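You operate a simulated robot arm through the tools that you are given. There is no shell and no other tool.

You are at the controls of a simulated robot arm. One attempt, no reset.

## Task
Set both stops of the row gauge to the gauge card's marks.
Fine: yellow switch to free first, back to locked last. Where these are worked on the way, their far stop is far enough and under half their travel is too little: yellow switch.

Only the result counts: the job must be done as asked and must still hold three seconds after the hand-in. Knocking over, shifting, dropping, spilling or breaking anything else fails it.

## Robot
A 7-joint arm with a two-finger parallel gripper, fixed in place. Base frame: the origin is on the floor under the middle of its stand, x ahead of it, y to its left, z up. Lengths are in m, angles in degrees, forces in N, time in s.
It reaches about 1.247 m from its shoulder. Its first joint turns from -132.0 to 132.0 degrees. Payload 3.91 kg.
The TCP is the grasp point between the finger pads, 0.03 m short of the fingertips. In the tool frame z runs along the fingers and y along their closing line. The gripper opens to 0.11 m. The fingers are 0.02 m wide and 0.01 m thick; the gripper's body (0.048 by 0.112 m) begins 0.055 m behind the TCP.
Orientation is that of the tool frame in the base frame, as [roll, pitch, yaw] about the fixed x, y, z axes, in that order (R = Rz(yaw) Ry(pitch) Rx(roll)). With the fingers straight down and closing along the base's y, the tool's x points along the base's -x, its y along +y and its z along -z.

## Interface
- The arm moves only by the tool servo_tool. Its argument "commands" is a list of rows, each an object of numbers (a shift or turn left out is 0, a gripper value left out holds the last): "rx", "ry", "rz": the turn, a rotation vector about the base's x, y, z in degrees; "dx", "dy", "dz": the shift along the base's x, y, z in cm; "gripper": the finger opening in cm, from 0 to 11. In form: [{"rx": .., "ry": .., "rz": .., "dx": .., "dy": .., "dz": .., "gripper": ..}, ...]. A call has 1 to 20 rows; each row shifts and turns the commanded pose from where the row before left it. Each row takes 0.2 s and may step no farther than 0.05 m and 8.6 degrees from the row before; otherwise, or with a gripper value out of range, the whole call is refused. A pose out of reach is approached as far as the arm can. The call stops where the force on the tool passes 40 N (or 10 N more than at its start, if that is more) or the arm is blocked; 0.2 s more then pass. The fingers move at their own pace (about 0.108 m/s each) and stop on an object; they squeeze with about 20 N. The grip force told is the motor's: it shows also when the fingers shut on nothing. Time passes only in rows, and 0.2 s behind the last, so rows that do not move let the fingers close. The reply holds the time, the measured pose of the TCP, the force on the tool along the base axes, the opening and the grip force, in the units named above and with some noise, with the torque about the TCP (base axes, N m) and any sound that the robot's microphone picked up.
- Cameras (640 x 400 px; columns grow to the right, rows downward): "scene" is fixed at [0.4014, 0.5049, 1.4245]; the picture's right is [-0.28, -0.96, 0.00], its down [-0.83, 0.25, -0.50] and it looks along [0.48, -0.14, -0.87] (base axes); focal length 343 px, centre (320, 200). "wrist" rides on the gripper at [0.072, 0.017, -0.103] in the tool frame; the picture's right is [-0.23, 0.97, 0.00], its down [-0.76, -0.18, -0.62] and it looks along [-0.61, -0.14, 0.78] (tool axes); focal length 222 px, centre (320, 200).
- get_image(camera): a new picture of that camera. No time passes.
- measure_at(camera, pixels): for up to 12 pixels [column, row] of the newest picture of that camera ("zoom" is the newest enlarged one), the place [x, y, z] in the base frame of the surface seen there, good to about 0.002 m, but the place of the scene camera against the robot may be out by one fixed shift of up to 0.018 m in any direction. No time passes.
- close_up(camera, box): a new picture of the part [left, top, right, bottom] of that camera's present view, enlarged. No time passes.
- hand_in(): hands the job in; it is judged then, once.

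Unless the task says otherwise, let go and move clear before handing in.

The tools are called after "Request:" as a command line: name --argument value ..., lists and objects as JSON in quotes. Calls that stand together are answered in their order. servo_tool: Moves the arm, as the interface text tells. Its arguments: {"type":"object","properties":{"commands":{"type":"array"}},"required":["commands"]} The other tools are called the same way: get_image (camera) takes a picture; measure_at (camera, pixels) gives the place of the surface under pixels of a picture; close_up (camera, box) takes an enlarged picture of a part of a camera's view; hand_in () hands the job in.

At the start:

```text
time_s: 0.0
tcp_pos: [0.6032, 0.126, 1.0408]
tool_rot: [-180.0, 0.0, 179.9]
wrist_force: [-0.8, 0.3, -0.1]
wrist_torque: [-0.02, -0.01, -0.04]
width: 0.1099
gripper_force: 0.0
```

scene: 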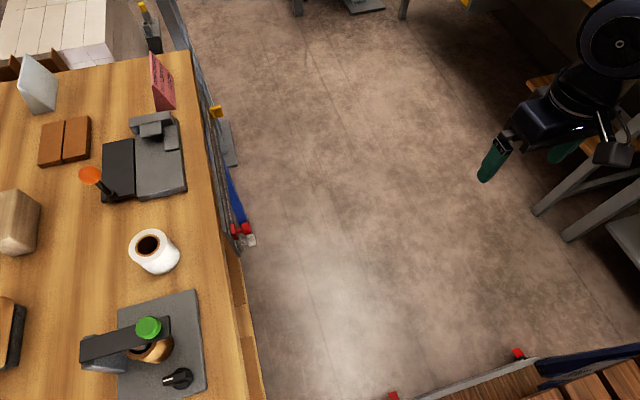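
wrist: 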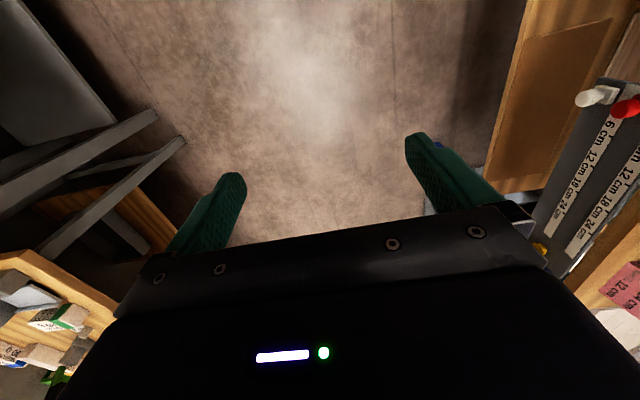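

The wrist picture shows a panel with two scales and a white and a red stop at about (600,100), and a pink card at about (620,290). I'll enlarge these before moving.

Request:
close_up --camera "wrist" --box '[500, 40, 640, 340]'

Request:
close_up --camera "scene" --box '[120, 0, 280, 260]'

Request:
get_image --camera "scene"

```text
1.33 times, centred on (570, 190) of wrist
```

zoom: 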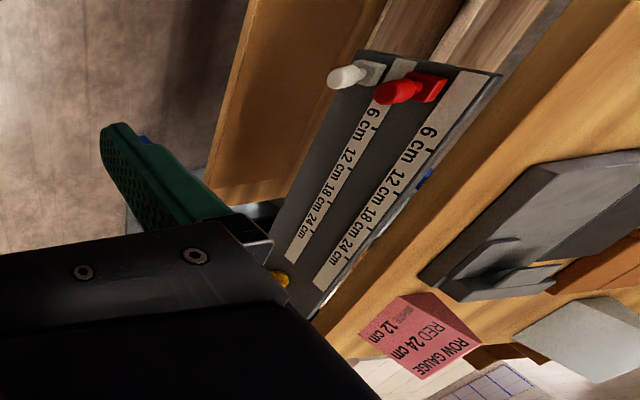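

```text
1.54 times, centred on (200, 130) of scene
```

zoom: 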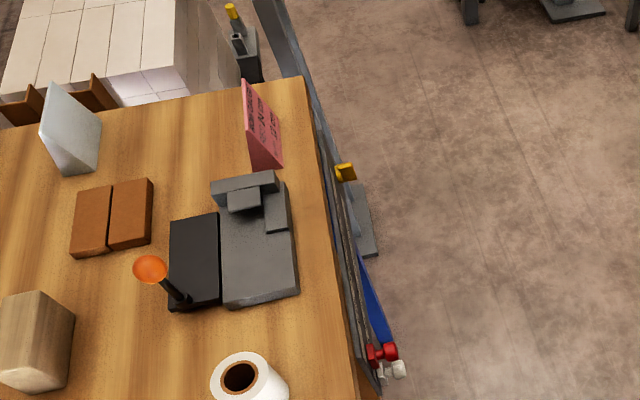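

```text
taken
```

scene: 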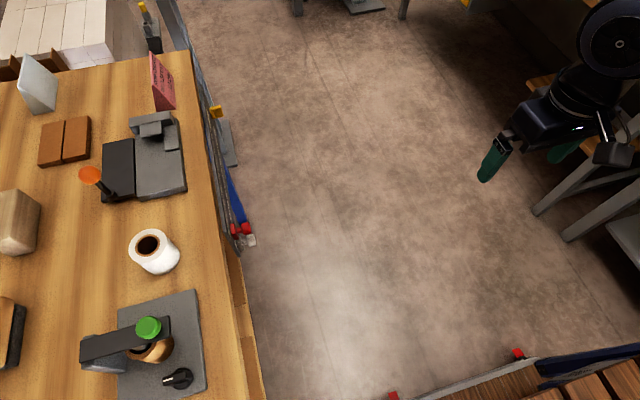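

The card seems to read RED 24 cm, WHITE 12 cm. I'll enlarge it and the yellow part near (213,112) to be sure.

Request:
close_up --camera "wrist" --box '[570, 240, 640, 330]'

Request:
close_up --camera "scene" --box '[180, 90, 270, 260]'

Request:
close_up --camera "scene" --box '[120, 30, 200, 130]'

Request:
close_up --camera "wrist" --box '[520, 60, 640, 180]'

```text
4.44 times, centred on (605, 285) of wrist
```

zoom: 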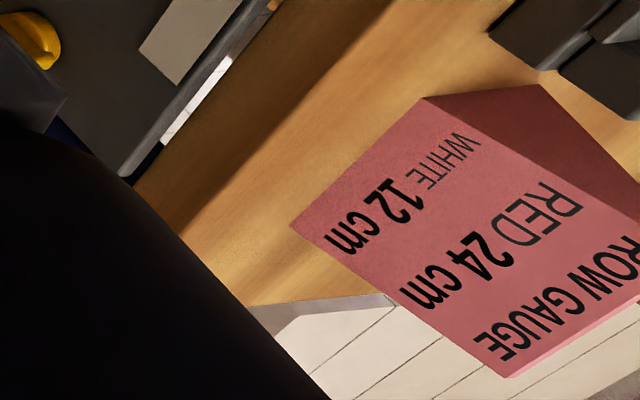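

```text
2.35 times, centred on (225, 175) of scene
```

zoom: 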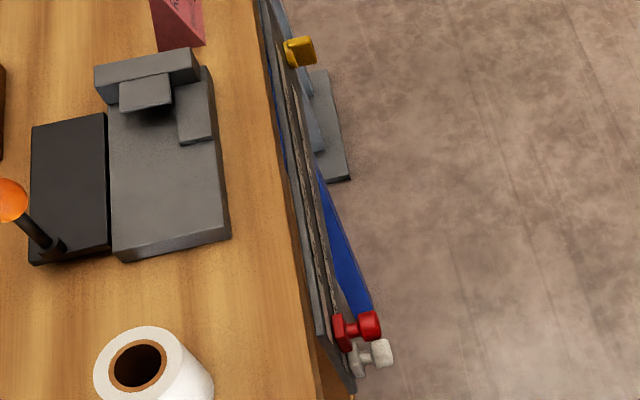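

```text
4.00 times, centred on (160, 80) of scene
```

zoom: 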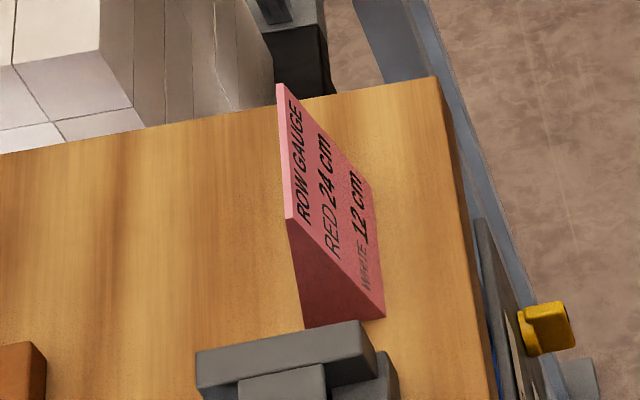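

```text
3.33 times, centred on (580, 120) of wrist
```

zoom: 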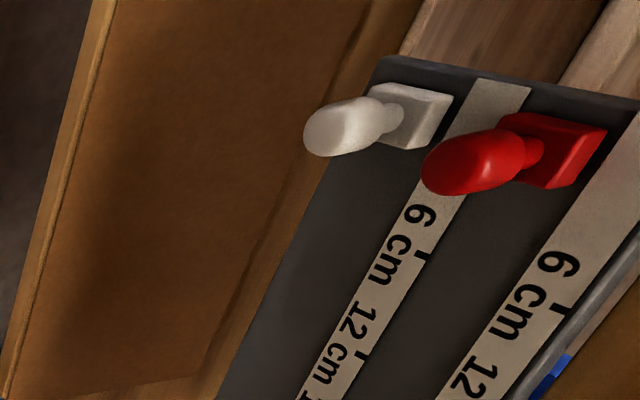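

The card reads RED 24 cm and WHITE 12 cm, and both stops sit at the near end of their scales. I'll measure the board, the stops and the scale in the wrist picture.

Request:
get_image --camera "wrist"

Request:
measure_at --camera "wrist" --pixels '[[588, 98], [600, 93], [624, 106], [636, 100], [542, 245], [560, 180], [575, 150], [540, 225], [570, 245], [550, 60], [612, 285], [540, 120]]'

Request:
measure_at --camera "scene" --pixels '[[214, 112], [245, 229], [251, 241], [234, 231], [236, 240], [212, 117], [222, 150], [215, 130], [240, 215], [228, 150], [160, 80], [240, 252]]'

```text
taken
```

wrist: 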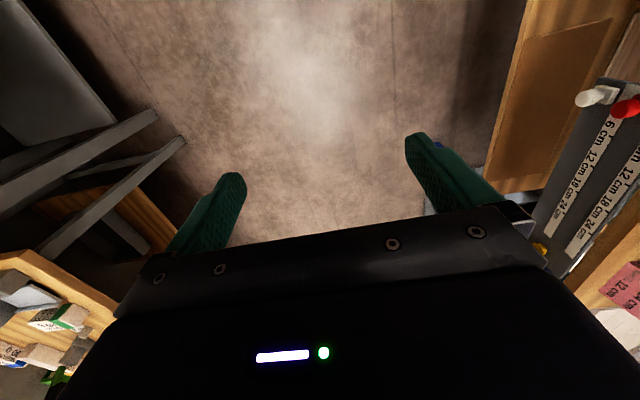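

```text
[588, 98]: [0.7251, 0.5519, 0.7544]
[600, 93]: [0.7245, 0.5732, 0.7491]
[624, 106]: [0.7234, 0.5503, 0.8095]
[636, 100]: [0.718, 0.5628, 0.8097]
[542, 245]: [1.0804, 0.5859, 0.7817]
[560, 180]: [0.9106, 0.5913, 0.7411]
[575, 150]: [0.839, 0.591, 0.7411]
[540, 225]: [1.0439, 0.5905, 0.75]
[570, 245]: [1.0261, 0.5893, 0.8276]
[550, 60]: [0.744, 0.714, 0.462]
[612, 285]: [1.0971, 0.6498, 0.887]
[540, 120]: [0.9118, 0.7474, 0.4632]
```

```text
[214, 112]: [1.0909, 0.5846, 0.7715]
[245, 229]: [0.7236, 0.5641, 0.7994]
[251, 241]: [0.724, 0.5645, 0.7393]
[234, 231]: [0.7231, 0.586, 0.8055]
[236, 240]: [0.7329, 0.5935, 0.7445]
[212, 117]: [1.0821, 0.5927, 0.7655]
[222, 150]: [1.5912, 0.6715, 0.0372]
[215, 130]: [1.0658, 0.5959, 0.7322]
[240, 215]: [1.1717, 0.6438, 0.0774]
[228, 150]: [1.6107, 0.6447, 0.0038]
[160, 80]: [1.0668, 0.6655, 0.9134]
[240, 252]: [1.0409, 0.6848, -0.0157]
```

The board is vertical with its face at y≈0.59. White is at x≈0.725, z≈0.75 and red at x≈0.724, z≈0.81; the yellow part is near x≈1.08. I'll turn the fingers toward +y and back off a little so the wrist camera sees the whole board.

Request:
servo_tool --commands '[{"rx": 4.94, "ry": 4.94, "rz": -4.94, "dx": 1.5, "dy": 0.5, "dz": -0.3}, {"rx": 4.94, "ry": 4.94, "rz": -4.94, "dx": 1.5, "dy": 0.5, "dz": -0.3}, {"rx": 4.94, "ry": 4.94, "rz": -4.94, "dx": 1.5, "dy": 0.5, "dz": -0.3}, {"rx": 4.94, "ry": 4.94, "rz": -4.94, "dx": 1.5, "dy": 0.5, "dz": -0.3}, {"rx": 4.94, "ry": 4.94, "rz": -4.94, "dx": 1.5, "dy": 0.5, "dz": -0.3}, {"rx": 4.94, "ry": 4.94, "rz": -4.94, "dx": 1.5, "dy": 0.5, "dz": -0.3}, {"rx": 4.94, "ry": 4.94, "rz": -4.94, "dx": 1.5, "dy": 0.5, "dz": -0.3}]'

```text
time_s: 1.6
tcp_pos: [0.7096, 0.1631, 1.0214]
tool_rot: [153.4, -41.9, 153.4]
wrist_force: [-0.5, 0.5, 0.6]
wrist_torque: [-0.04, -0.02, -0.03]
width: 0.11
gripper_force: 0.1
```

The arm followed the turn with no contact. I'll do the second half of the turn.

Request:
servo_tool --commands '[{"rx": 4.96, "ry": 4.96, "rz": -4.96, "dx": 1.5, "dy": 0.5, "dz": -0.3}, {"rx": 4.96, "ry": 4.96, "rz": -4.96, "dx": 1.5, "dy": 0.5, "dz": -0.3}, {"rx": 4.96, "ry": 4.96, "rz": -4.96, "dx": 1.5, "dy": 0.5, "dz": -0.3}, {"rx": 4.96, "ry": 4.96, "rz": -4.96, "dx": 1.5, "dy": 0.5, "dz": -0.3}, {"rx": 4.96, "ry": 4.96, "rz": -4.96, "dx": 1.5, "dy": 0.5, "dz": -0.3}, {"rx": 4.96, "ry": 4.96, "rz": -4.96, "dx": 1.5, "dy": 0.5, "dz": -0.3}, {"rx": 4.96, "ry": 4.96, "rz": -4.96, "dx": 1.5, "dy": 0.5, "dz": -0.3}]'

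Request:
get_image --camera "wrist"

Request:
get_image --camera "scene"

```text
time_s: 3.2
tcp_pos: [0.8144, 0.1979, 1.0009]
tool_rot: [-26.4, -90.0, -63.7]
wrist_force: [0.3, -0.6, 0.1]
wrist_torque: [-0.02, -0.02, -0.01]
width: 0.1099
gripper_force: 0.0
```

```text
taken
```

wrist: 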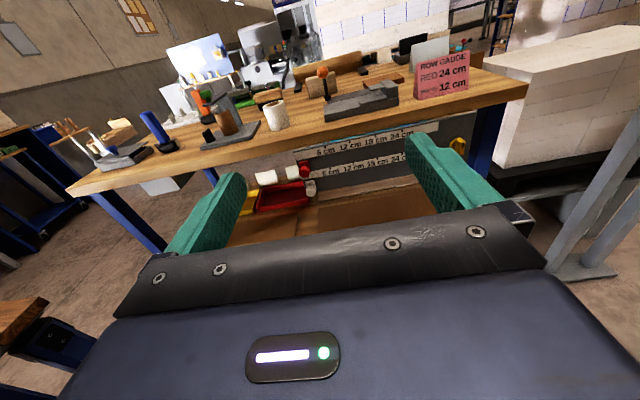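

```text
taken
```

scene: 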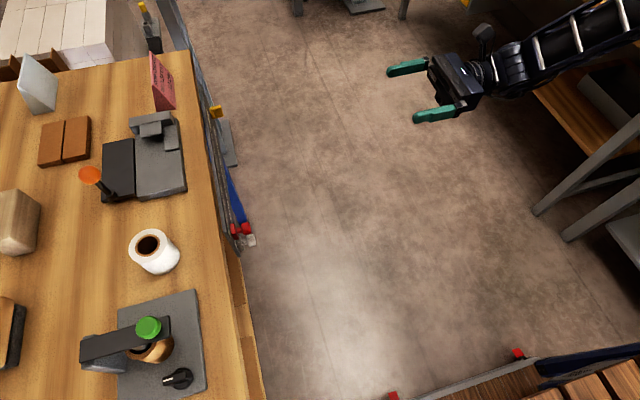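

The fingers now point at the board, and the gauge is at about (300-440, 120-180) with the yellow part at (458,145). I'll enlarge it.

Request:
close_up --camera "wrist" --box '[280, 110, 420, 200]'

Request:
close_up --camera "wrist" --box '[400, 110, 500, 180]'

Request:
measure_at --camera "wrist" --pixels '[[458, 145], [458, 152], [305, 165], [312, 190], [400, 133], [400, 158], [400, 168], [330, 195], [290, 175]]'

```text
4.44 times, centred on (350, 155) of wrist
```

zoom: 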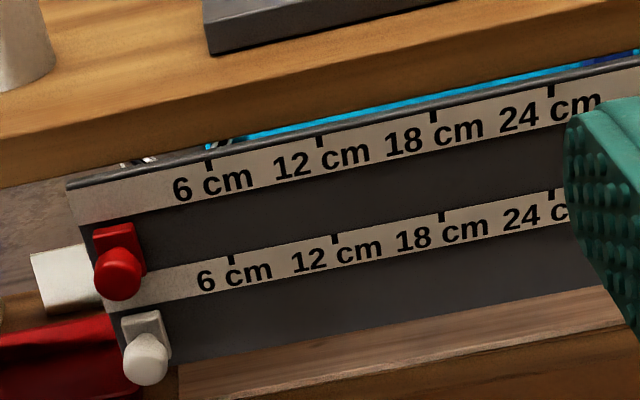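

```text
5.71 times, centred on (450, 145) of wrist
```

zoom: 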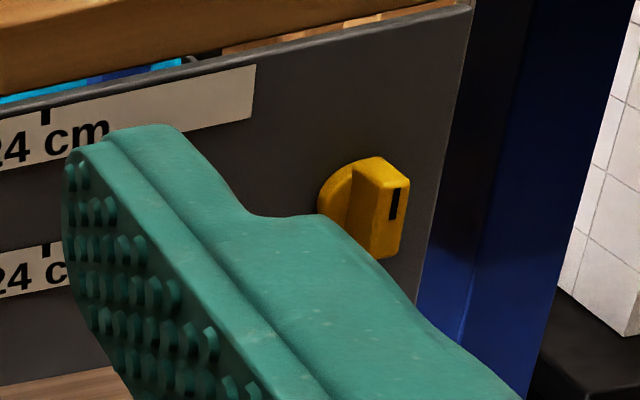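

```text
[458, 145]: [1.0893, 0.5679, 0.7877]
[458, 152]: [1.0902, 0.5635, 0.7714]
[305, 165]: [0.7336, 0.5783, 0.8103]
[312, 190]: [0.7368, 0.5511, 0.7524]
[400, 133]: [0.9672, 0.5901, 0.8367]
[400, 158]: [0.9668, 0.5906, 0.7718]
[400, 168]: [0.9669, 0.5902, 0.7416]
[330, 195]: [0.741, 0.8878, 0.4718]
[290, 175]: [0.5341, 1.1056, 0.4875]
```

The yellow part is a turn knob on the board's right end with a black mark, at about (1.09, 0.565, 0.78). The finger hides some of the board, so I'll move along +x to look at it between the fingers.

Request:
servo_tool --commands '[{"dx": 4, "dy": 1, "dz": -0.5}, {"dx": 4, "dy": 1, "dz": -0.5}, {"dx": 4, "dy": 1, "dz": -0.5}, {"dx": 4, "dy": 1, "dz": -0.5}]'

Request:
get_image --camera "wrist"

Request:
close_up --camera "wrist" --box '[240, 80, 440, 220]'

```text
time_s: 4.2
tcp_pos: [0.9737, 0.237, 0.9804]
tool_rot: [-36.8, -89.9, -53.2]
wrist_force: [-0.6, -0.1, 1.4]
wrist_torque: [-0.04, 0.0, 0.0]
width: 0.11
gripper_force: 0.0
```

```text
taken
```

wrist: 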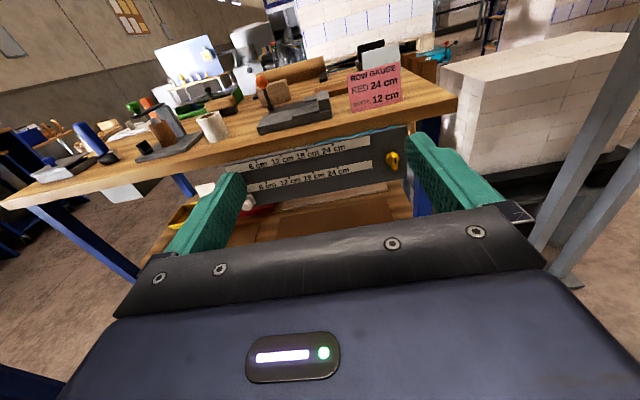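

```text
2.86 times, centred on (340, 150) of wrist
```

zoom: 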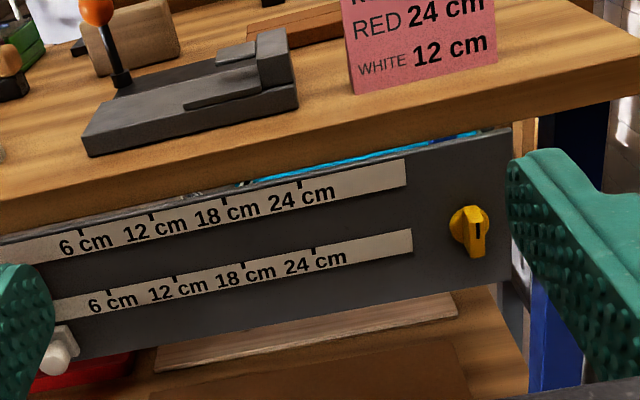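

No printed labels around the knob at this size. I'll enlarge the knob and measure it and the tick marks.

Request:
close_up --camera "wrist" --box '[370, 130, 420, 185]'

Request:
measure_at --camera "zoom" --pixels '[[320, 200], [300, 120], [300, 260], [250, 200], [200, 200], [350, 200], [320, 100], [320, 260], [340, 160], [280, 180]]'

```text
7.27 times, centred on (395, 158) of wrist
```

zoom: 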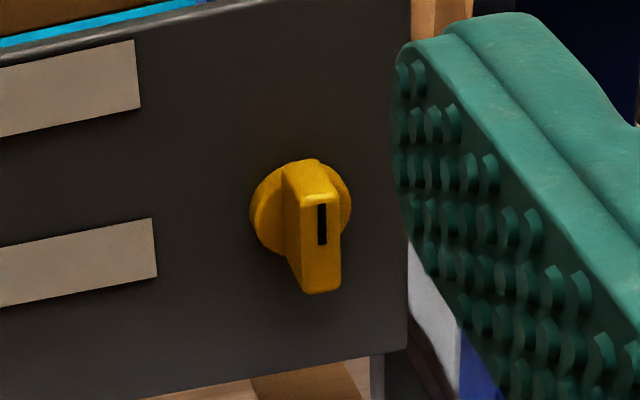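

```text
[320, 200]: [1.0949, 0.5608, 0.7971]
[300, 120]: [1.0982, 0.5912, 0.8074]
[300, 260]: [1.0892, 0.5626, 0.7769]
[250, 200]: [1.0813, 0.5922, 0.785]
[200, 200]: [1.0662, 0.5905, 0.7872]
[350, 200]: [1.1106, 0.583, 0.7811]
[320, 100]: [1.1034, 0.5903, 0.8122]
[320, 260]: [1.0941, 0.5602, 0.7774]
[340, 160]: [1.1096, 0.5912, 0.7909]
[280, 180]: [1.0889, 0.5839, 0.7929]
```

The knob is a disc with a vertical bar about 3 cm tall and 1.2 cm wide, centred near (1.095, 0.56-0.59, 0.784), with the black mark on its upper half. I'll move toward it to test the arm's reach with the fingers pointing at the board.

Request:
servo_tool --commands '[{"dx": 3, "dy": 2, "dz": -2}, {"dx": 3, "dy": 2, "dz": -2}, {"dx": 3, "dy": 2, "dz": -2}, {"dx": 3, "dy": 2, "dz": -2}, {"dx": 0, "dy": 3, "dz": -2}, {"dx": 0, "dy": 3, "dz": -2}]'

Request:
get_image --camera "wrist"

Request:
get_image --camera "scene"

```text
time_s: 5.6
tcp_pos: [1.0937, 0.3763, 0.8593]
tool_rot: [43.3, -89.8, -133.4]
wrist_force: [-0.1, 0.7, 0.9]
wrist_torque: [-0.04, 0.02, 0.02]
width: 0.11
gripper_force: 0.1
```

```text
taken
```

wrist: 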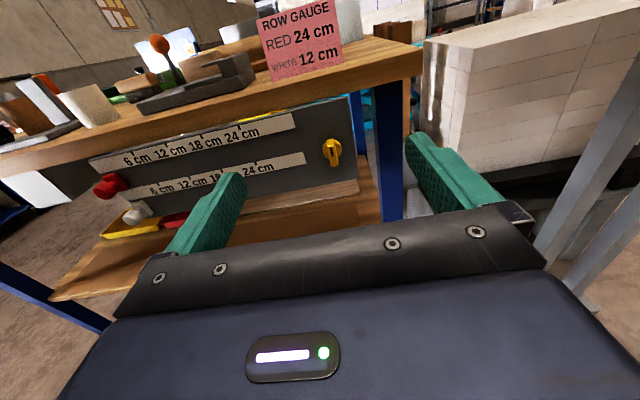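

```text
taken
```

scene: 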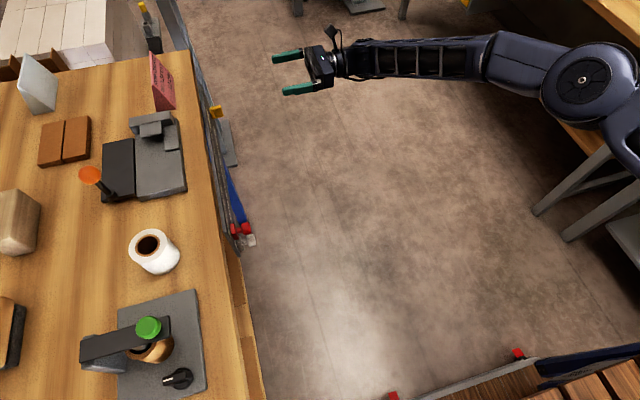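

Reach is good so far: the TCP is at x=1.094 exactly as commanded. Before going further I'll measure the scale ticks and stops from this nearer view.

Request:
close_up --camera "wrist" --box '[80, 100, 220, 230]'

Request:
measure_at --camera "zoom" --pixels '[[100, 200], [320, 200]]'

Request:
close_up --camera "wrist" --box '[200, 100, 360, 200]'

Request:
measure_at --camera "zoom" --pixels '[[100, 200], [320, 200]]'

```text
3.08 times, centred on (150, 165) of wrist
```

zoom: 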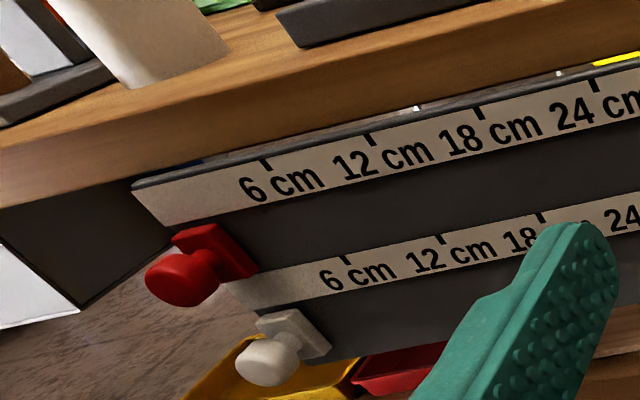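

```text
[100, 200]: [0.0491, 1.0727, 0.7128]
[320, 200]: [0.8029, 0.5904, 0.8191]
```

```text
4.00 times, centred on (280, 150) of wrist
```

zoom: 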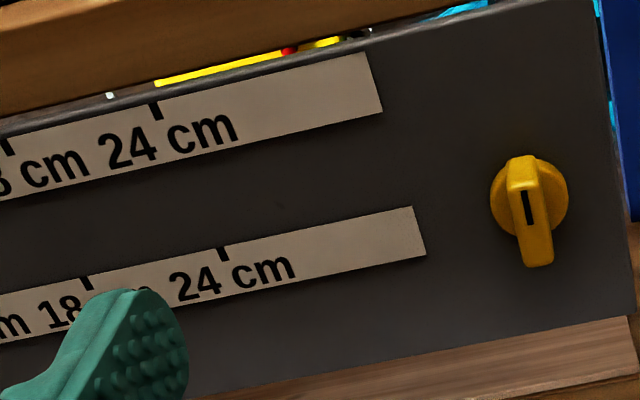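

```text
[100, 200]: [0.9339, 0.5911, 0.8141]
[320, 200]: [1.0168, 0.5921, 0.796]
```

These views are clear. I'll measure the tick marks, strip ends and knob in this enlarged picture.

Request:
measure_at --camera "zoom" --pixels '[[156, 108], [223, 251], [86, 282], [381, 105], [424, 248], [530, 170], [530, 260], [528, 205], [495, 200], [566, 200], [530, 225], [8, 140]]'

Request:
close_up --camera "wrist" --box '[80, 100, 220, 230]'

Request:
measure_at --camera "zoom" --pixels '[[265, 162], [370, 138], [479, 111], [594, 84], [346, 257], [441, 237], [542, 215], [172, 283], [208, 245], [265, 362], [295, 335], [150, 205]]'

```text
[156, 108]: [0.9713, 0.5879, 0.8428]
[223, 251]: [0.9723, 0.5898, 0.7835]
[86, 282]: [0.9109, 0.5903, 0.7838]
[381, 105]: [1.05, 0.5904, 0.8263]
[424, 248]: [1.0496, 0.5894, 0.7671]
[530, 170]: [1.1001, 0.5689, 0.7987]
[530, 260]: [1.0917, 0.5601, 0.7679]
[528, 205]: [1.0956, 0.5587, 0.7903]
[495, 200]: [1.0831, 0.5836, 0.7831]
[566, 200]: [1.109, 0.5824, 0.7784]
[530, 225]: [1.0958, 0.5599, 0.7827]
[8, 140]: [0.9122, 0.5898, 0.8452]
```

```text
3.08 times, centred on (150, 165) of wrist
```

zoom: 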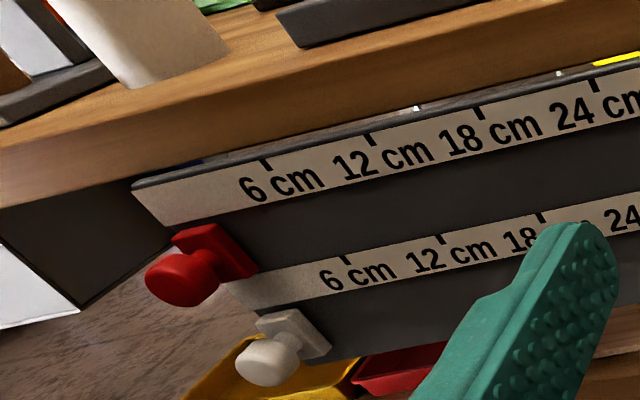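

```text
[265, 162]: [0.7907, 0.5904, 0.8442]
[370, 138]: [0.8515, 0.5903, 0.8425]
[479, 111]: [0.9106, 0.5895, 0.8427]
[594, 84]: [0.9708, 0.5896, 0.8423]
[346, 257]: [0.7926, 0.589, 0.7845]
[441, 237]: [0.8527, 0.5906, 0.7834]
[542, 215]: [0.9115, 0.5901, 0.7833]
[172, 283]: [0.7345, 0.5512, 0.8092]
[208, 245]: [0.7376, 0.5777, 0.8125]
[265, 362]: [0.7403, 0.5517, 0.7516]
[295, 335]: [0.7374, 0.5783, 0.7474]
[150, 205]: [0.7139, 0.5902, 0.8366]
```

Ticks run 6→0.7915, 12→0.852, 18→0.911, 24→0.9715, so the zero is at x≈0.7315 for both rows. The knob axis is near x=1.0957, z=0.784. I'll narrow the fingers to 5 cm and line up in front of the knob.

Request:
servo_tool --commands '[{"dx": 0.1, "dy": 0, "dz": -2.5, "gripper": 5}, {"dx": 0.1, "dy": 0, "dz": -2.5}, {"dx": 0, "dy": 1, "dz": -2.5}, {"dx": 0, "dy": 3, "dz": 0}, {"dx": 0, "dy": 3, "dz": 0}]'

Request:
get_image --camera "wrist"

Request:
get_image --camera "scene"

```text
time_s: 6.8
tcp_pos: [1.0961, 0.445, 0.7842]
tool_rot: [56.4, -89.9, -146.5]
wrist_force: [0.8, -0.8, 0.4]
wrist_torque: [-0.04, 0.0, 0.03]
width: 0.0501
gripper_force: 0.1
```

```text
taken
```

wrist: 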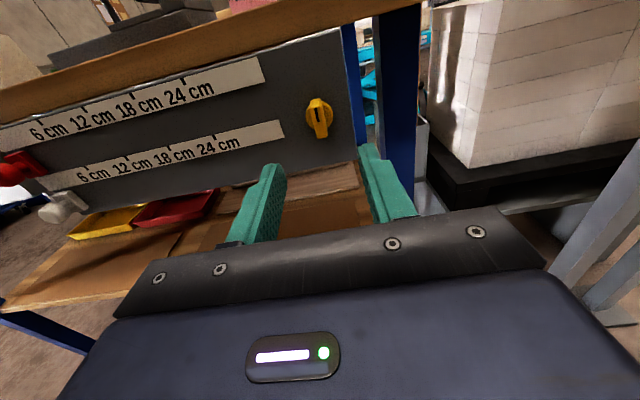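

```text
taken
```

scene: 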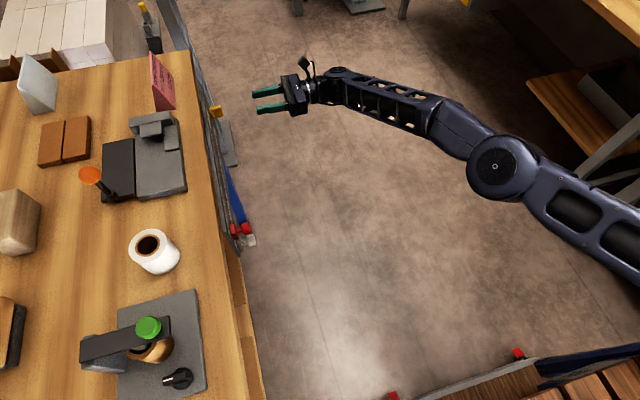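

The TCP is where commanded and the knob (319,117) is ahead between the fingers. I'll enlarge it for a better fix on its centre before closing in.

Request:
close_up --camera "wrist" --box '[280, 80, 360, 150]'

Request:
measure_at --camera "zoom" --pixels '[[250, 200], [320, 200]]'

```text
5.71 times, centred on (320, 115) of wrist
```

zoom: 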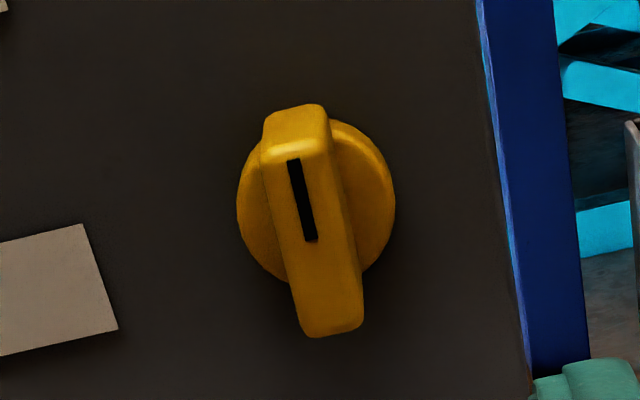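

```text
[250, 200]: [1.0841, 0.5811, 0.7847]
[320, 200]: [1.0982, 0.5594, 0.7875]
```

Request:
measure_at --camera "zoom" --pixels '[[240, 205], [393, 200], [300, 130], [300, 160], [333, 335], [310, 220], [270, 200], [330, 200], [335, 280], [295, 110], [290, 280], [360, 150]]'

```text
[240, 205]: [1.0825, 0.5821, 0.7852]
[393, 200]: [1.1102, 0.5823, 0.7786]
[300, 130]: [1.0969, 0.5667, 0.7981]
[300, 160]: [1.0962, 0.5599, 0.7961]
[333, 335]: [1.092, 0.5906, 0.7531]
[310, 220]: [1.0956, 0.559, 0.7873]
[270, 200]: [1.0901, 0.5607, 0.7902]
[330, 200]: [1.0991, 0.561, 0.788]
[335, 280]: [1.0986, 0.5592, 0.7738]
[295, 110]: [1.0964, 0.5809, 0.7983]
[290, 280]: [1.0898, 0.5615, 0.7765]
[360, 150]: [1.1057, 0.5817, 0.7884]
```

The bar spans z≈0.766–0.798 and x≈1.089–1.103, so the axis is (1.096, 0.782). I'll advance in small steps to put the fingertips just short of the disc at y≈0.577.

Request:
servo_tool --commands '[{"dx": 0, "dy": 2.5, "dz": -0.2}, {"dx": 0, "dy": 2.5, "dz": 0}, {"dx": 0, "dy": 2.0, "dz": 0}, {"dx": 0, "dy": 1.5, "dz": 0}, {"dx": 0, "dy": 1.5, "dz": 0}]'

Request:
get_image --camera "wrist"

```text
time_s: 8.0
tcp_pos: [1.0669, 0.5299, 0.79]
tool_rot: [151.3, -90.0, 118.0]
wrist_force: [0.8, -5.7, 1.6]
wrist_torque: [0.13, -0.05, -0.15]
width: 0.0504
gripper_force: 0.2
out of reach, approached as far as the arm can: row 1, 2, 3, 4, 5
stopped in row 5: the force on the tool passed its limit at 51 N (the readings are from after the stop); the commanded pose is now the measured one
```

```text
taken
```

wrist: 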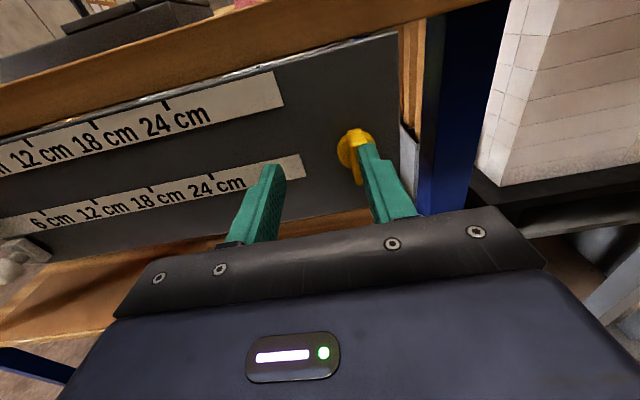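

The arm ran out of reach with the fingers straight along +y, drifted to x≈1.067, and the right finger touched the knob (350,150). I'll back off straight along −y and check that the knob is unchanged. After that I'll approach again with the tool turned toward +x, so the wrist stays nearer.

Request:
servo_tool --commands '[{"dy": -2}, {"dy": -2}, {"dy": -2}, {"dy": -2}]'

Request:
get_image --camera "wrist"

Request:
close_up --camera "wrist" --box '[300, 80, 400, 170]'

```text
time_s: 9.0
tcp_pos: [1.0666, 0.452, 0.7908]
tool_rot: [172.6, -89.8, 96.9]
wrist_force: [-0.4, 0.8, -0.9]
wrist_torque: [0.02, -0.03, -0.04]
width: 0.05
gripper_force: 0.1
```

```text
taken
```

wrist: 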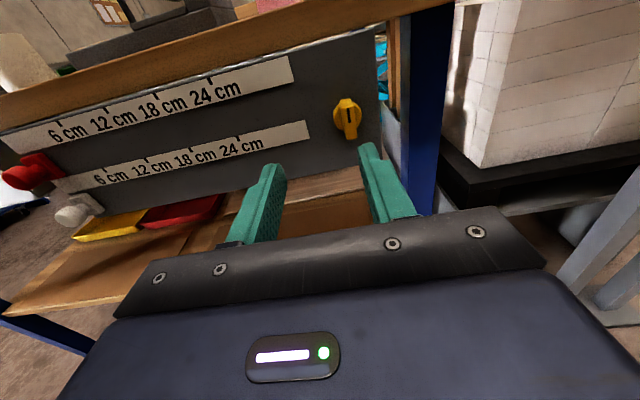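

```text
4.44 times, centred on (350, 125) of wrist
```

zoom: 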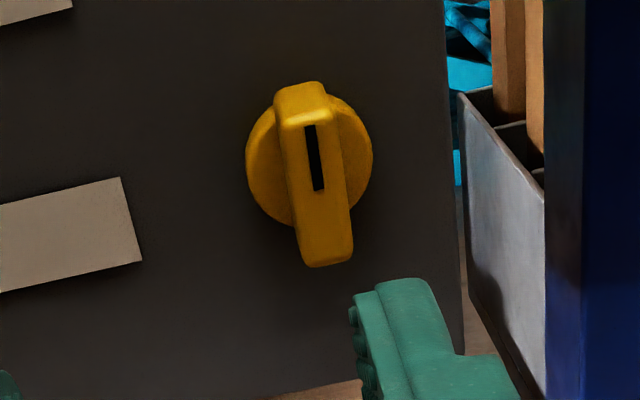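

The knob is unharmed, with its bar still vertical and the mark on top. I'll yaw the tool 24° toward +x at this distance, with the opening at 4 cm.

Request:
servo_tool --commands '[{"rz": -8, "gripper": 4}, {"rz": -8}, {"rz": -8}, {"dx": 0}]'

Request:
get_image --camera "wrist"

```text
time_s: 10.0
tcp_pos: [1.0664, 0.4517, 0.791]
tool_rot: [169.7, -89.8, 75.7]
wrist_force: [0.5, -0.2, 0.6]
wrist_torque: [-0.02, 0.03, 0.02]
width: 0.04
gripper_force: 0.0
```

```text
taken
```

wrist: 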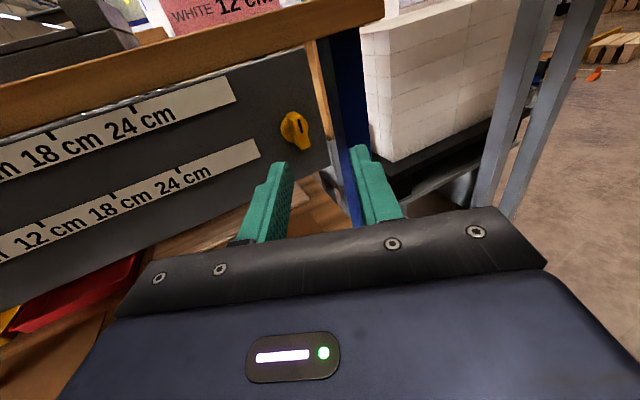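

The tool now points 24.6° off +y with the pose fully reached. I'll shift to the pre-grasp point 6 cm behind the bar along the finger direction.

Request:
servo_tool --commands '[{"dx": -0.3, "dy": 1.8, "dz": -0.45}, {"dx": -0.2, "dy": 1.87, "dz": -0.45}, {"dx": 0.4, "dy": 0.9}, {"dx": 0.4, "dy": 0.9}]'

Request:
get_image --camera "wrist"

Request:
close_up --camera "wrist" --box '[240, 100, 400, 200]'

```text
time_s: 11.0
tcp_pos: [1.0708, 0.5052, 0.7812]
tool_rot: [158.4, -89.8, 87.1]
wrist_force: [0.0, -0.5, -0.6]
wrist_torque: [-0.03, 0.0, 0.0]
width: 0.0401
gripper_force: 0.0
```

```text
taken
```

wrist: 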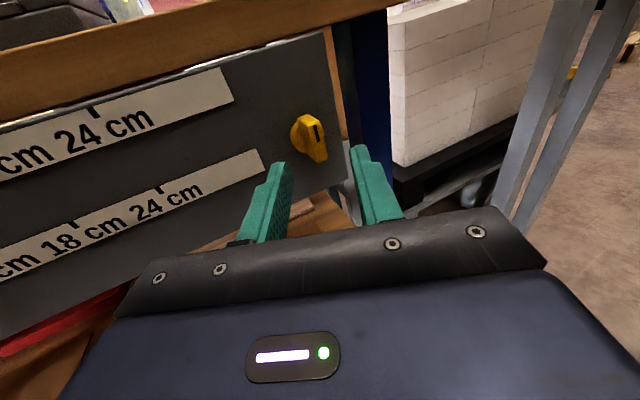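

```text
4.00 times, centred on (320, 150) of wrist
```

zoom: 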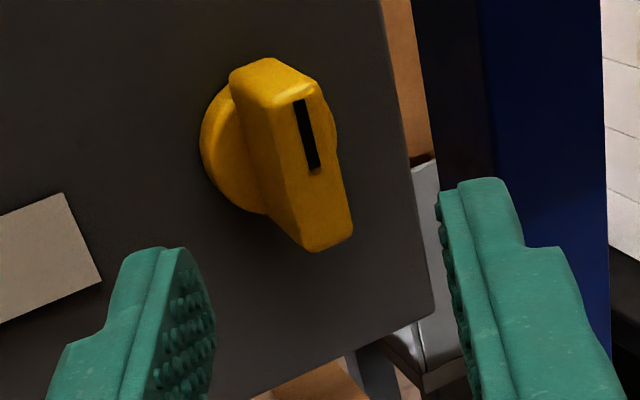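

The bar (zoom column about 310) sits between the finger tips (215 and 440). I'll advance 4 cm along the finger direction in small steps.

Request:
servo_tool --commands '[{"dx": 0.39, "dy": 0.95}, {"dx": 0.39, "dy": 0.95}, {"dx": 0.39, "dy": 0.95}, {"dx": 0.39, "dy": 0.95}]'

Request:
get_image --camera "wrist"

Request:
close_up --camera "wrist" --box '[240, 100, 400, 200]'

```text
time_s: 12.0
tcp_pos: [1.0857, 0.543, 0.7804]
tool_rot: [-174.1, -89.8, 59.7]
wrist_force: [0.1, 0.6, 0.6]
wrist_torque: [0.06, 0.03, 0.03]
width: 0.0404
gripper_force: 0.0
```

```text
taken
```

wrist: 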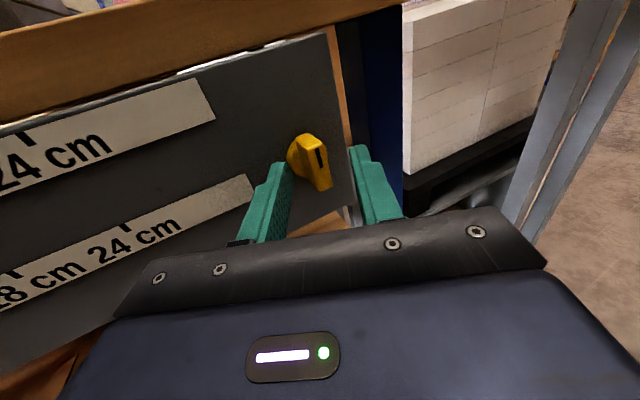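

```text
4.00 times, centred on (320, 150) of wrist
```

zoom: 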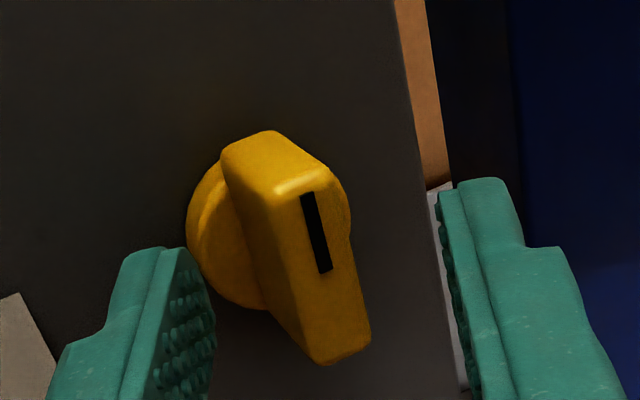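

The bar is now between the pads and the pose was reached without contact. I'll close gently and hold to let the grip settle.

Request:
servo_tool --commands '[{"gripper": 3}, {"gripper": 2}, {"gripper": 1}, {"gripper": 0.8}, {"gripper": 0.8}]'

Request:
close_up --camera "wrist" --box '[240, 100, 400, 200]'

```text
time_s: 13.2
tcp_pos: [1.0855, 0.544, 0.78]
tool_rot: [173.9, -89.9, 71.8]
wrist_force: [-24.7, -7.9, -1.5]
wrist_torque: [0.61, 0.03, 0.96]
width: 0.0167
gripper_force: 44.6
```

```text
4.00 times, centred on (320, 150) of wrist
```

zoom: 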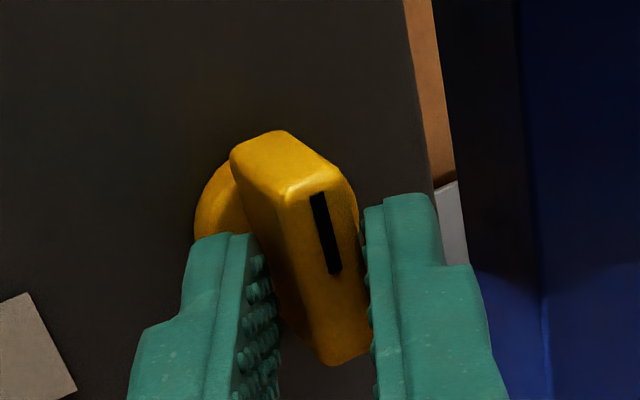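

The fingers hold the bar at 1.67 cm, but the tool feels −24.7 N along x, so the hand sits slightly off centre. I'll shift a little toward −x to relieve it.

Request:
servo_tool --commands '[{"dx": -0.15, "dy": 0.0}, {"dx": 0}]'

```text
time_s: 13.8
tcp_pos: [1.0842, 0.5436, 0.7806]
tool_rot: [157.8, -89.8, 87.7]
wrist_force: [3.8, 15.0, -3.8]
wrist_torque: [-0.19, 0.03, 0.61]
width: 0.0168
gripper_force: 45.1
```

The load has dropped to a moderate level. I'll try a small 6° clockwise turn about the finger axis and read the torque.

Request:
servo_tool --commands '[{"rx": 1.25, "ry": 2.73}, {"rx": 1.25, "ry": 2.73}, {"dx": 0}]'

Request:
close_up --camera "wrist" --box '[240, 100, 400, 200]'

```text
time_s: 14.6
tcp_pos: [1.0844, 0.5423, 0.781]
tool_rot: [-91.2, -84.1, -23.2]
wrist_force: [-20.4, -20.0, 1.3]
wrist_torque: [-1.21, -0.04, 0.81]
width: 0.0164
gripper_force: 45.0
```

```text
4.00 times, centred on (320, 150) of wrist
```

zoom: 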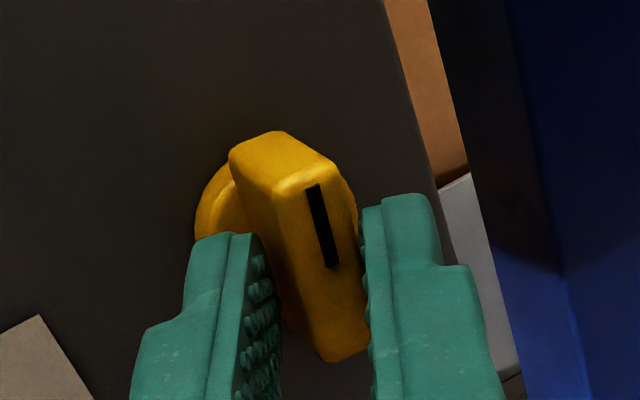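

The knob kept its place in the hand's view while the board turned behind it, so it follows clockwise with hardly any torque. I'll continue in small steps.

Request:
servo_tool --commands '[{"rx": 1.66, "ry": 3.64}, {"rx": 1.66, "ry": 3.64}, {"rx": 1.66, "ry": 3.64}, {"rx": 1.66, "ry": 3.64}, {"dx": 0}]'

Request:
get_image --camera "wrist"

Request:
close_up --camera "wrist" --box '[240, 100, 400, 200]'

```text
time_s: 15.8
tcp_pos: [1.0854, 0.5432, 0.782]
tool_rot: [-90.3, -68.0, -24.4]
wrist_force: [-10.4, -25.7, 0.2]
wrist_torque: [-0.56, 0.04, 0.6]
width: 0.0163
gripper_force: 45.4
```

```text
taken
```

wrist: 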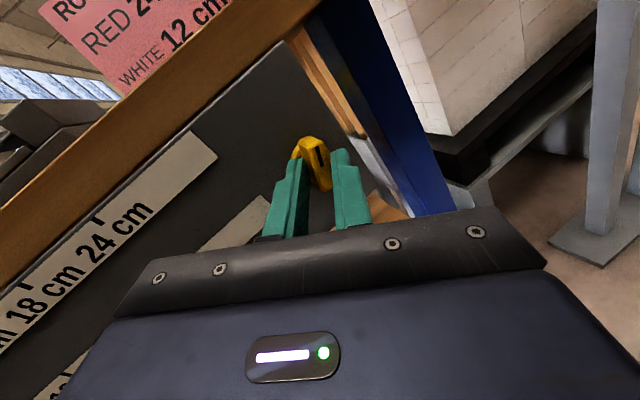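

```text
4.00 times, centred on (320, 150) of wrist
```

zoom: 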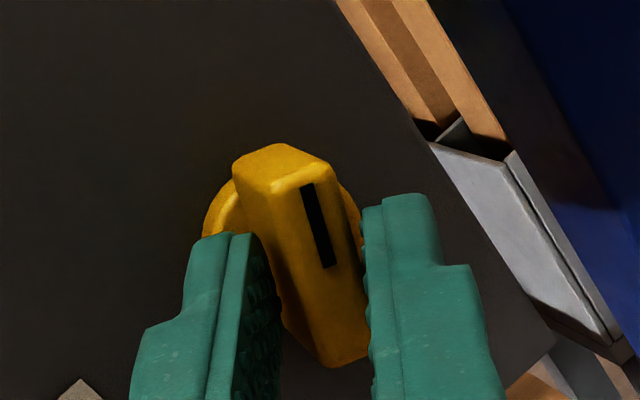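

The knob has followed to about 22° clockwise with no resisting torque. I'll keep turning.

Request:
servo_tool --commands '[{"rx": 1.66, "ry": 3.64}, {"rx": 1.66, "ry": 3.64}, {"rx": 1.66, "ry": 3.64}, {"rx": 1.66, "ry": 3.64}, {"rx": 1.66, "ry": 3.64}, {"rx": 1.66, "ry": 3.64}, {"dx": 0}]'

Request:
get_image --camera "wrist"

Request:
close_up --camera "wrist" --box '[240, 100, 400, 200]'

```text
time_s: 17.4
tcp_pos: [1.085, 0.5428, 0.7805]
tool_rot: [-90.1, -43.9, -24.4]
wrist_force: [10.5, -26.5, -4.2]
wrist_torque: [0.01, 0.03, 0.0]
width: 0.0152
gripper_force: 44.8
```

```text
taken
```

wrist: 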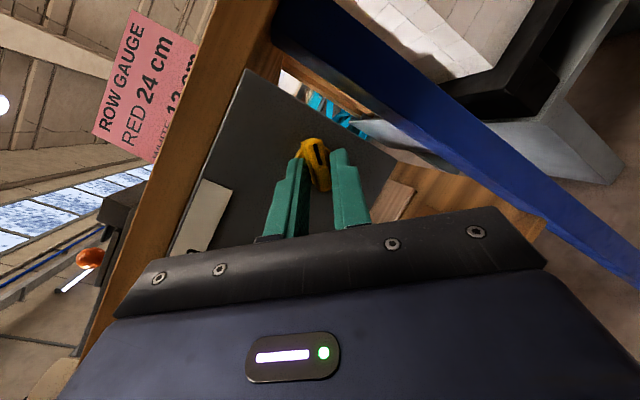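

```text
4.00 times, centred on (320, 150) of wrist
```

zoom: 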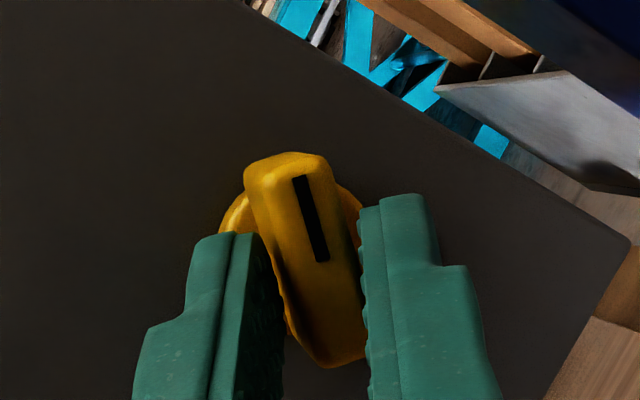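

46° turned and the knob still follows freely. I'll relieve the −26 N along y with a 1 mm retreat and continue turning.

Request:
servo_tool --commands '[{"dy": -0.1}, {"rx": 1.66, "ry": 3.64}, {"rx": 1.66, "ry": 3.64}, {"rx": 1.66, "ry": 3.64}, {"rx": 1.66, "ry": 3.64}, {"rx": 1.66, "ry": 3.64}, {"dx": 0}]'

Request:
close_up --camera "wrist" --box '[240, 100, 400, 200]'

```text
time_s: 19.0
tcp_pos: [1.0837, 0.5429, 0.7803]
tool_rot: [-90.1, -23.9, -24.4]
wrist_force: [6.9, -18.5, -5.2]
wrist_torque: [0.4, 0.02, -0.32]
width: 0.0138
gripper_force: 45.3
```

```text
4.00 times, centred on (320, 150) of wrist
```

zoom: 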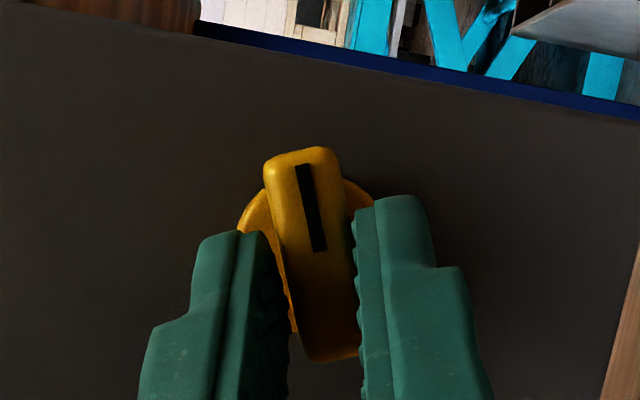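

66° and still no stop. I'll continue toward 90° while watching for a torque about y.

Request:
servo_tool --commands '[{"rx": 1.66, "ry": 3.64}, {"rx": 1.66, "ry": 3.64}, {"rx": 1.66, "ry": 3.64}, {"rx": 1.66, "ry": 3.64}, {"dx": 0}]'

Request:
close_up --camera "wrist" --box '[240, 100, 400, 200]'

```text
time_s: 20.2
tcp_pos: [1.084, 0.5414, 0.7801]
tool_rot: [-90.0, -7.9, -24.4]
wrist_force: [3.1, -12.8, -9.0]
wrist_torque: [0.47, 0.08, -0.38]
width: 0.0125
gripper_force: 44.7
```

```text
4.00 times, centred on (320, 150) of wrist
```

zoom: 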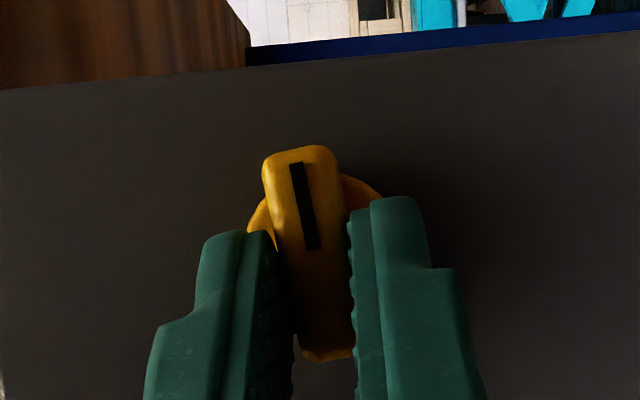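

82° with the bar still following and its mark now pointing toward +x. I'll continue in smaller batches to find the stop.

Request:
servo_tool --commands '[{"rx": 1.66, "ry": 3.64}, {"rx": 1.66, "ry": 3.64}, {"dx": 0}]'

Request:
close_up --camera "wrist" --box '[240, 100, 400, 200]'

```text
time_s: 21.0
tcp_pos: [1.0838, 0.5425, 0.7803]
tool_rot: [-90.0, 0.1, -24.4]
wrist_force: [4.2, -5.3, -9.6]
wrist_torque: [-0.23, 0.05, -0.26]
width: 0.0119
gripper_force: 44.7
```

```text
4.00 times, centred on (320, 150) of wrist
```

zoom: 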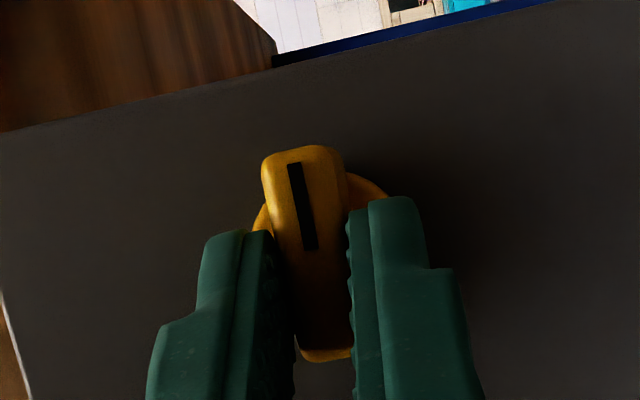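

At 90° the pads sit flush at 1.19 cm and there is still no stop torque. I'll try a few degrees more.

Request:
servo_tool --commands '[{"rx": 1.25, "ry": 2.73}, {"rx": 1.25, "ry": 2.73}, {"dx": 0}]'

Request:
close_up --camera "wrist" --box '[240, 100, 400, 200]'

```text
time_s: 21.8
tcp_pos: [1.0835, 0.5419, 0.7802]
tool_rot: [-89.9, 6.0, -24.4]
wrist_force: [4.5, 3.3, -9.5]
wrist_torque: [-0.69, -0.9, 0.08]
width: 0.0138
gripper_force: 44.8
```

```text
4.00 times, centred on (320, 150) of wrist
```

zoom: 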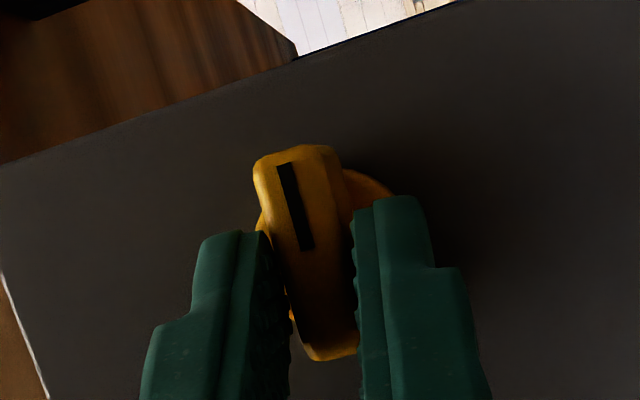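

The torque about y jumped to −0.9 N m and the pads spread, so the stop is at 90°. I'll turn back the extra 6°, open, and withdraw along the finger direction.

Request:
servo_tool --commands '[{"rx": -1.25, "ry": -2.73}, {"rx": -1.0, "ry": -2.2}, {"gripper": 2}, {"gripper": 3}, {"gripper": 4}, {"dx": -0.4, "dy": -0.92}, {"dx": -0.8, "dy": -1.83}, {"dx": -0.8, "dy": -1.83}, {"dx": -0.8, "dy": -1.83}]'

Request:
get_image --camera "wrist"

Request:
get_image --camera "scene"

```text
time_s: 23.8
tcp_pos: [1.0542, 0.4788, 0.7793]
tool_rot: [-90.0, 0.6, -24.4]
wrist_force: [0.0, -0.5, 0.0]
wrist_torque: [-0.02, 0.01, -0.01]
width: 0.0403
gripper_force: 0.1
```

```text
taken
```

wrist: 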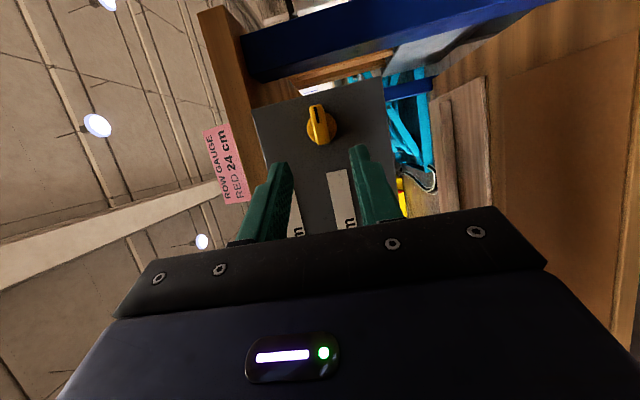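

```text
taken
```

scene: 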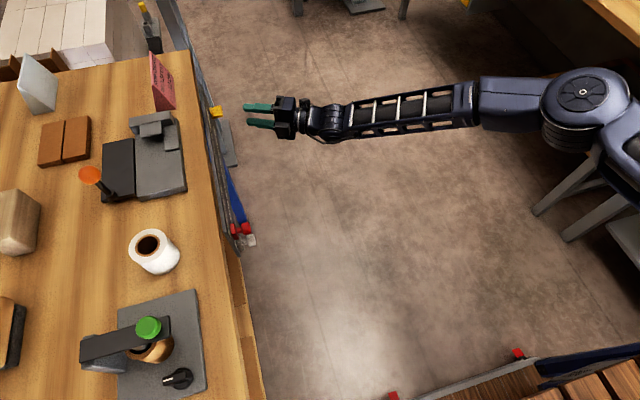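

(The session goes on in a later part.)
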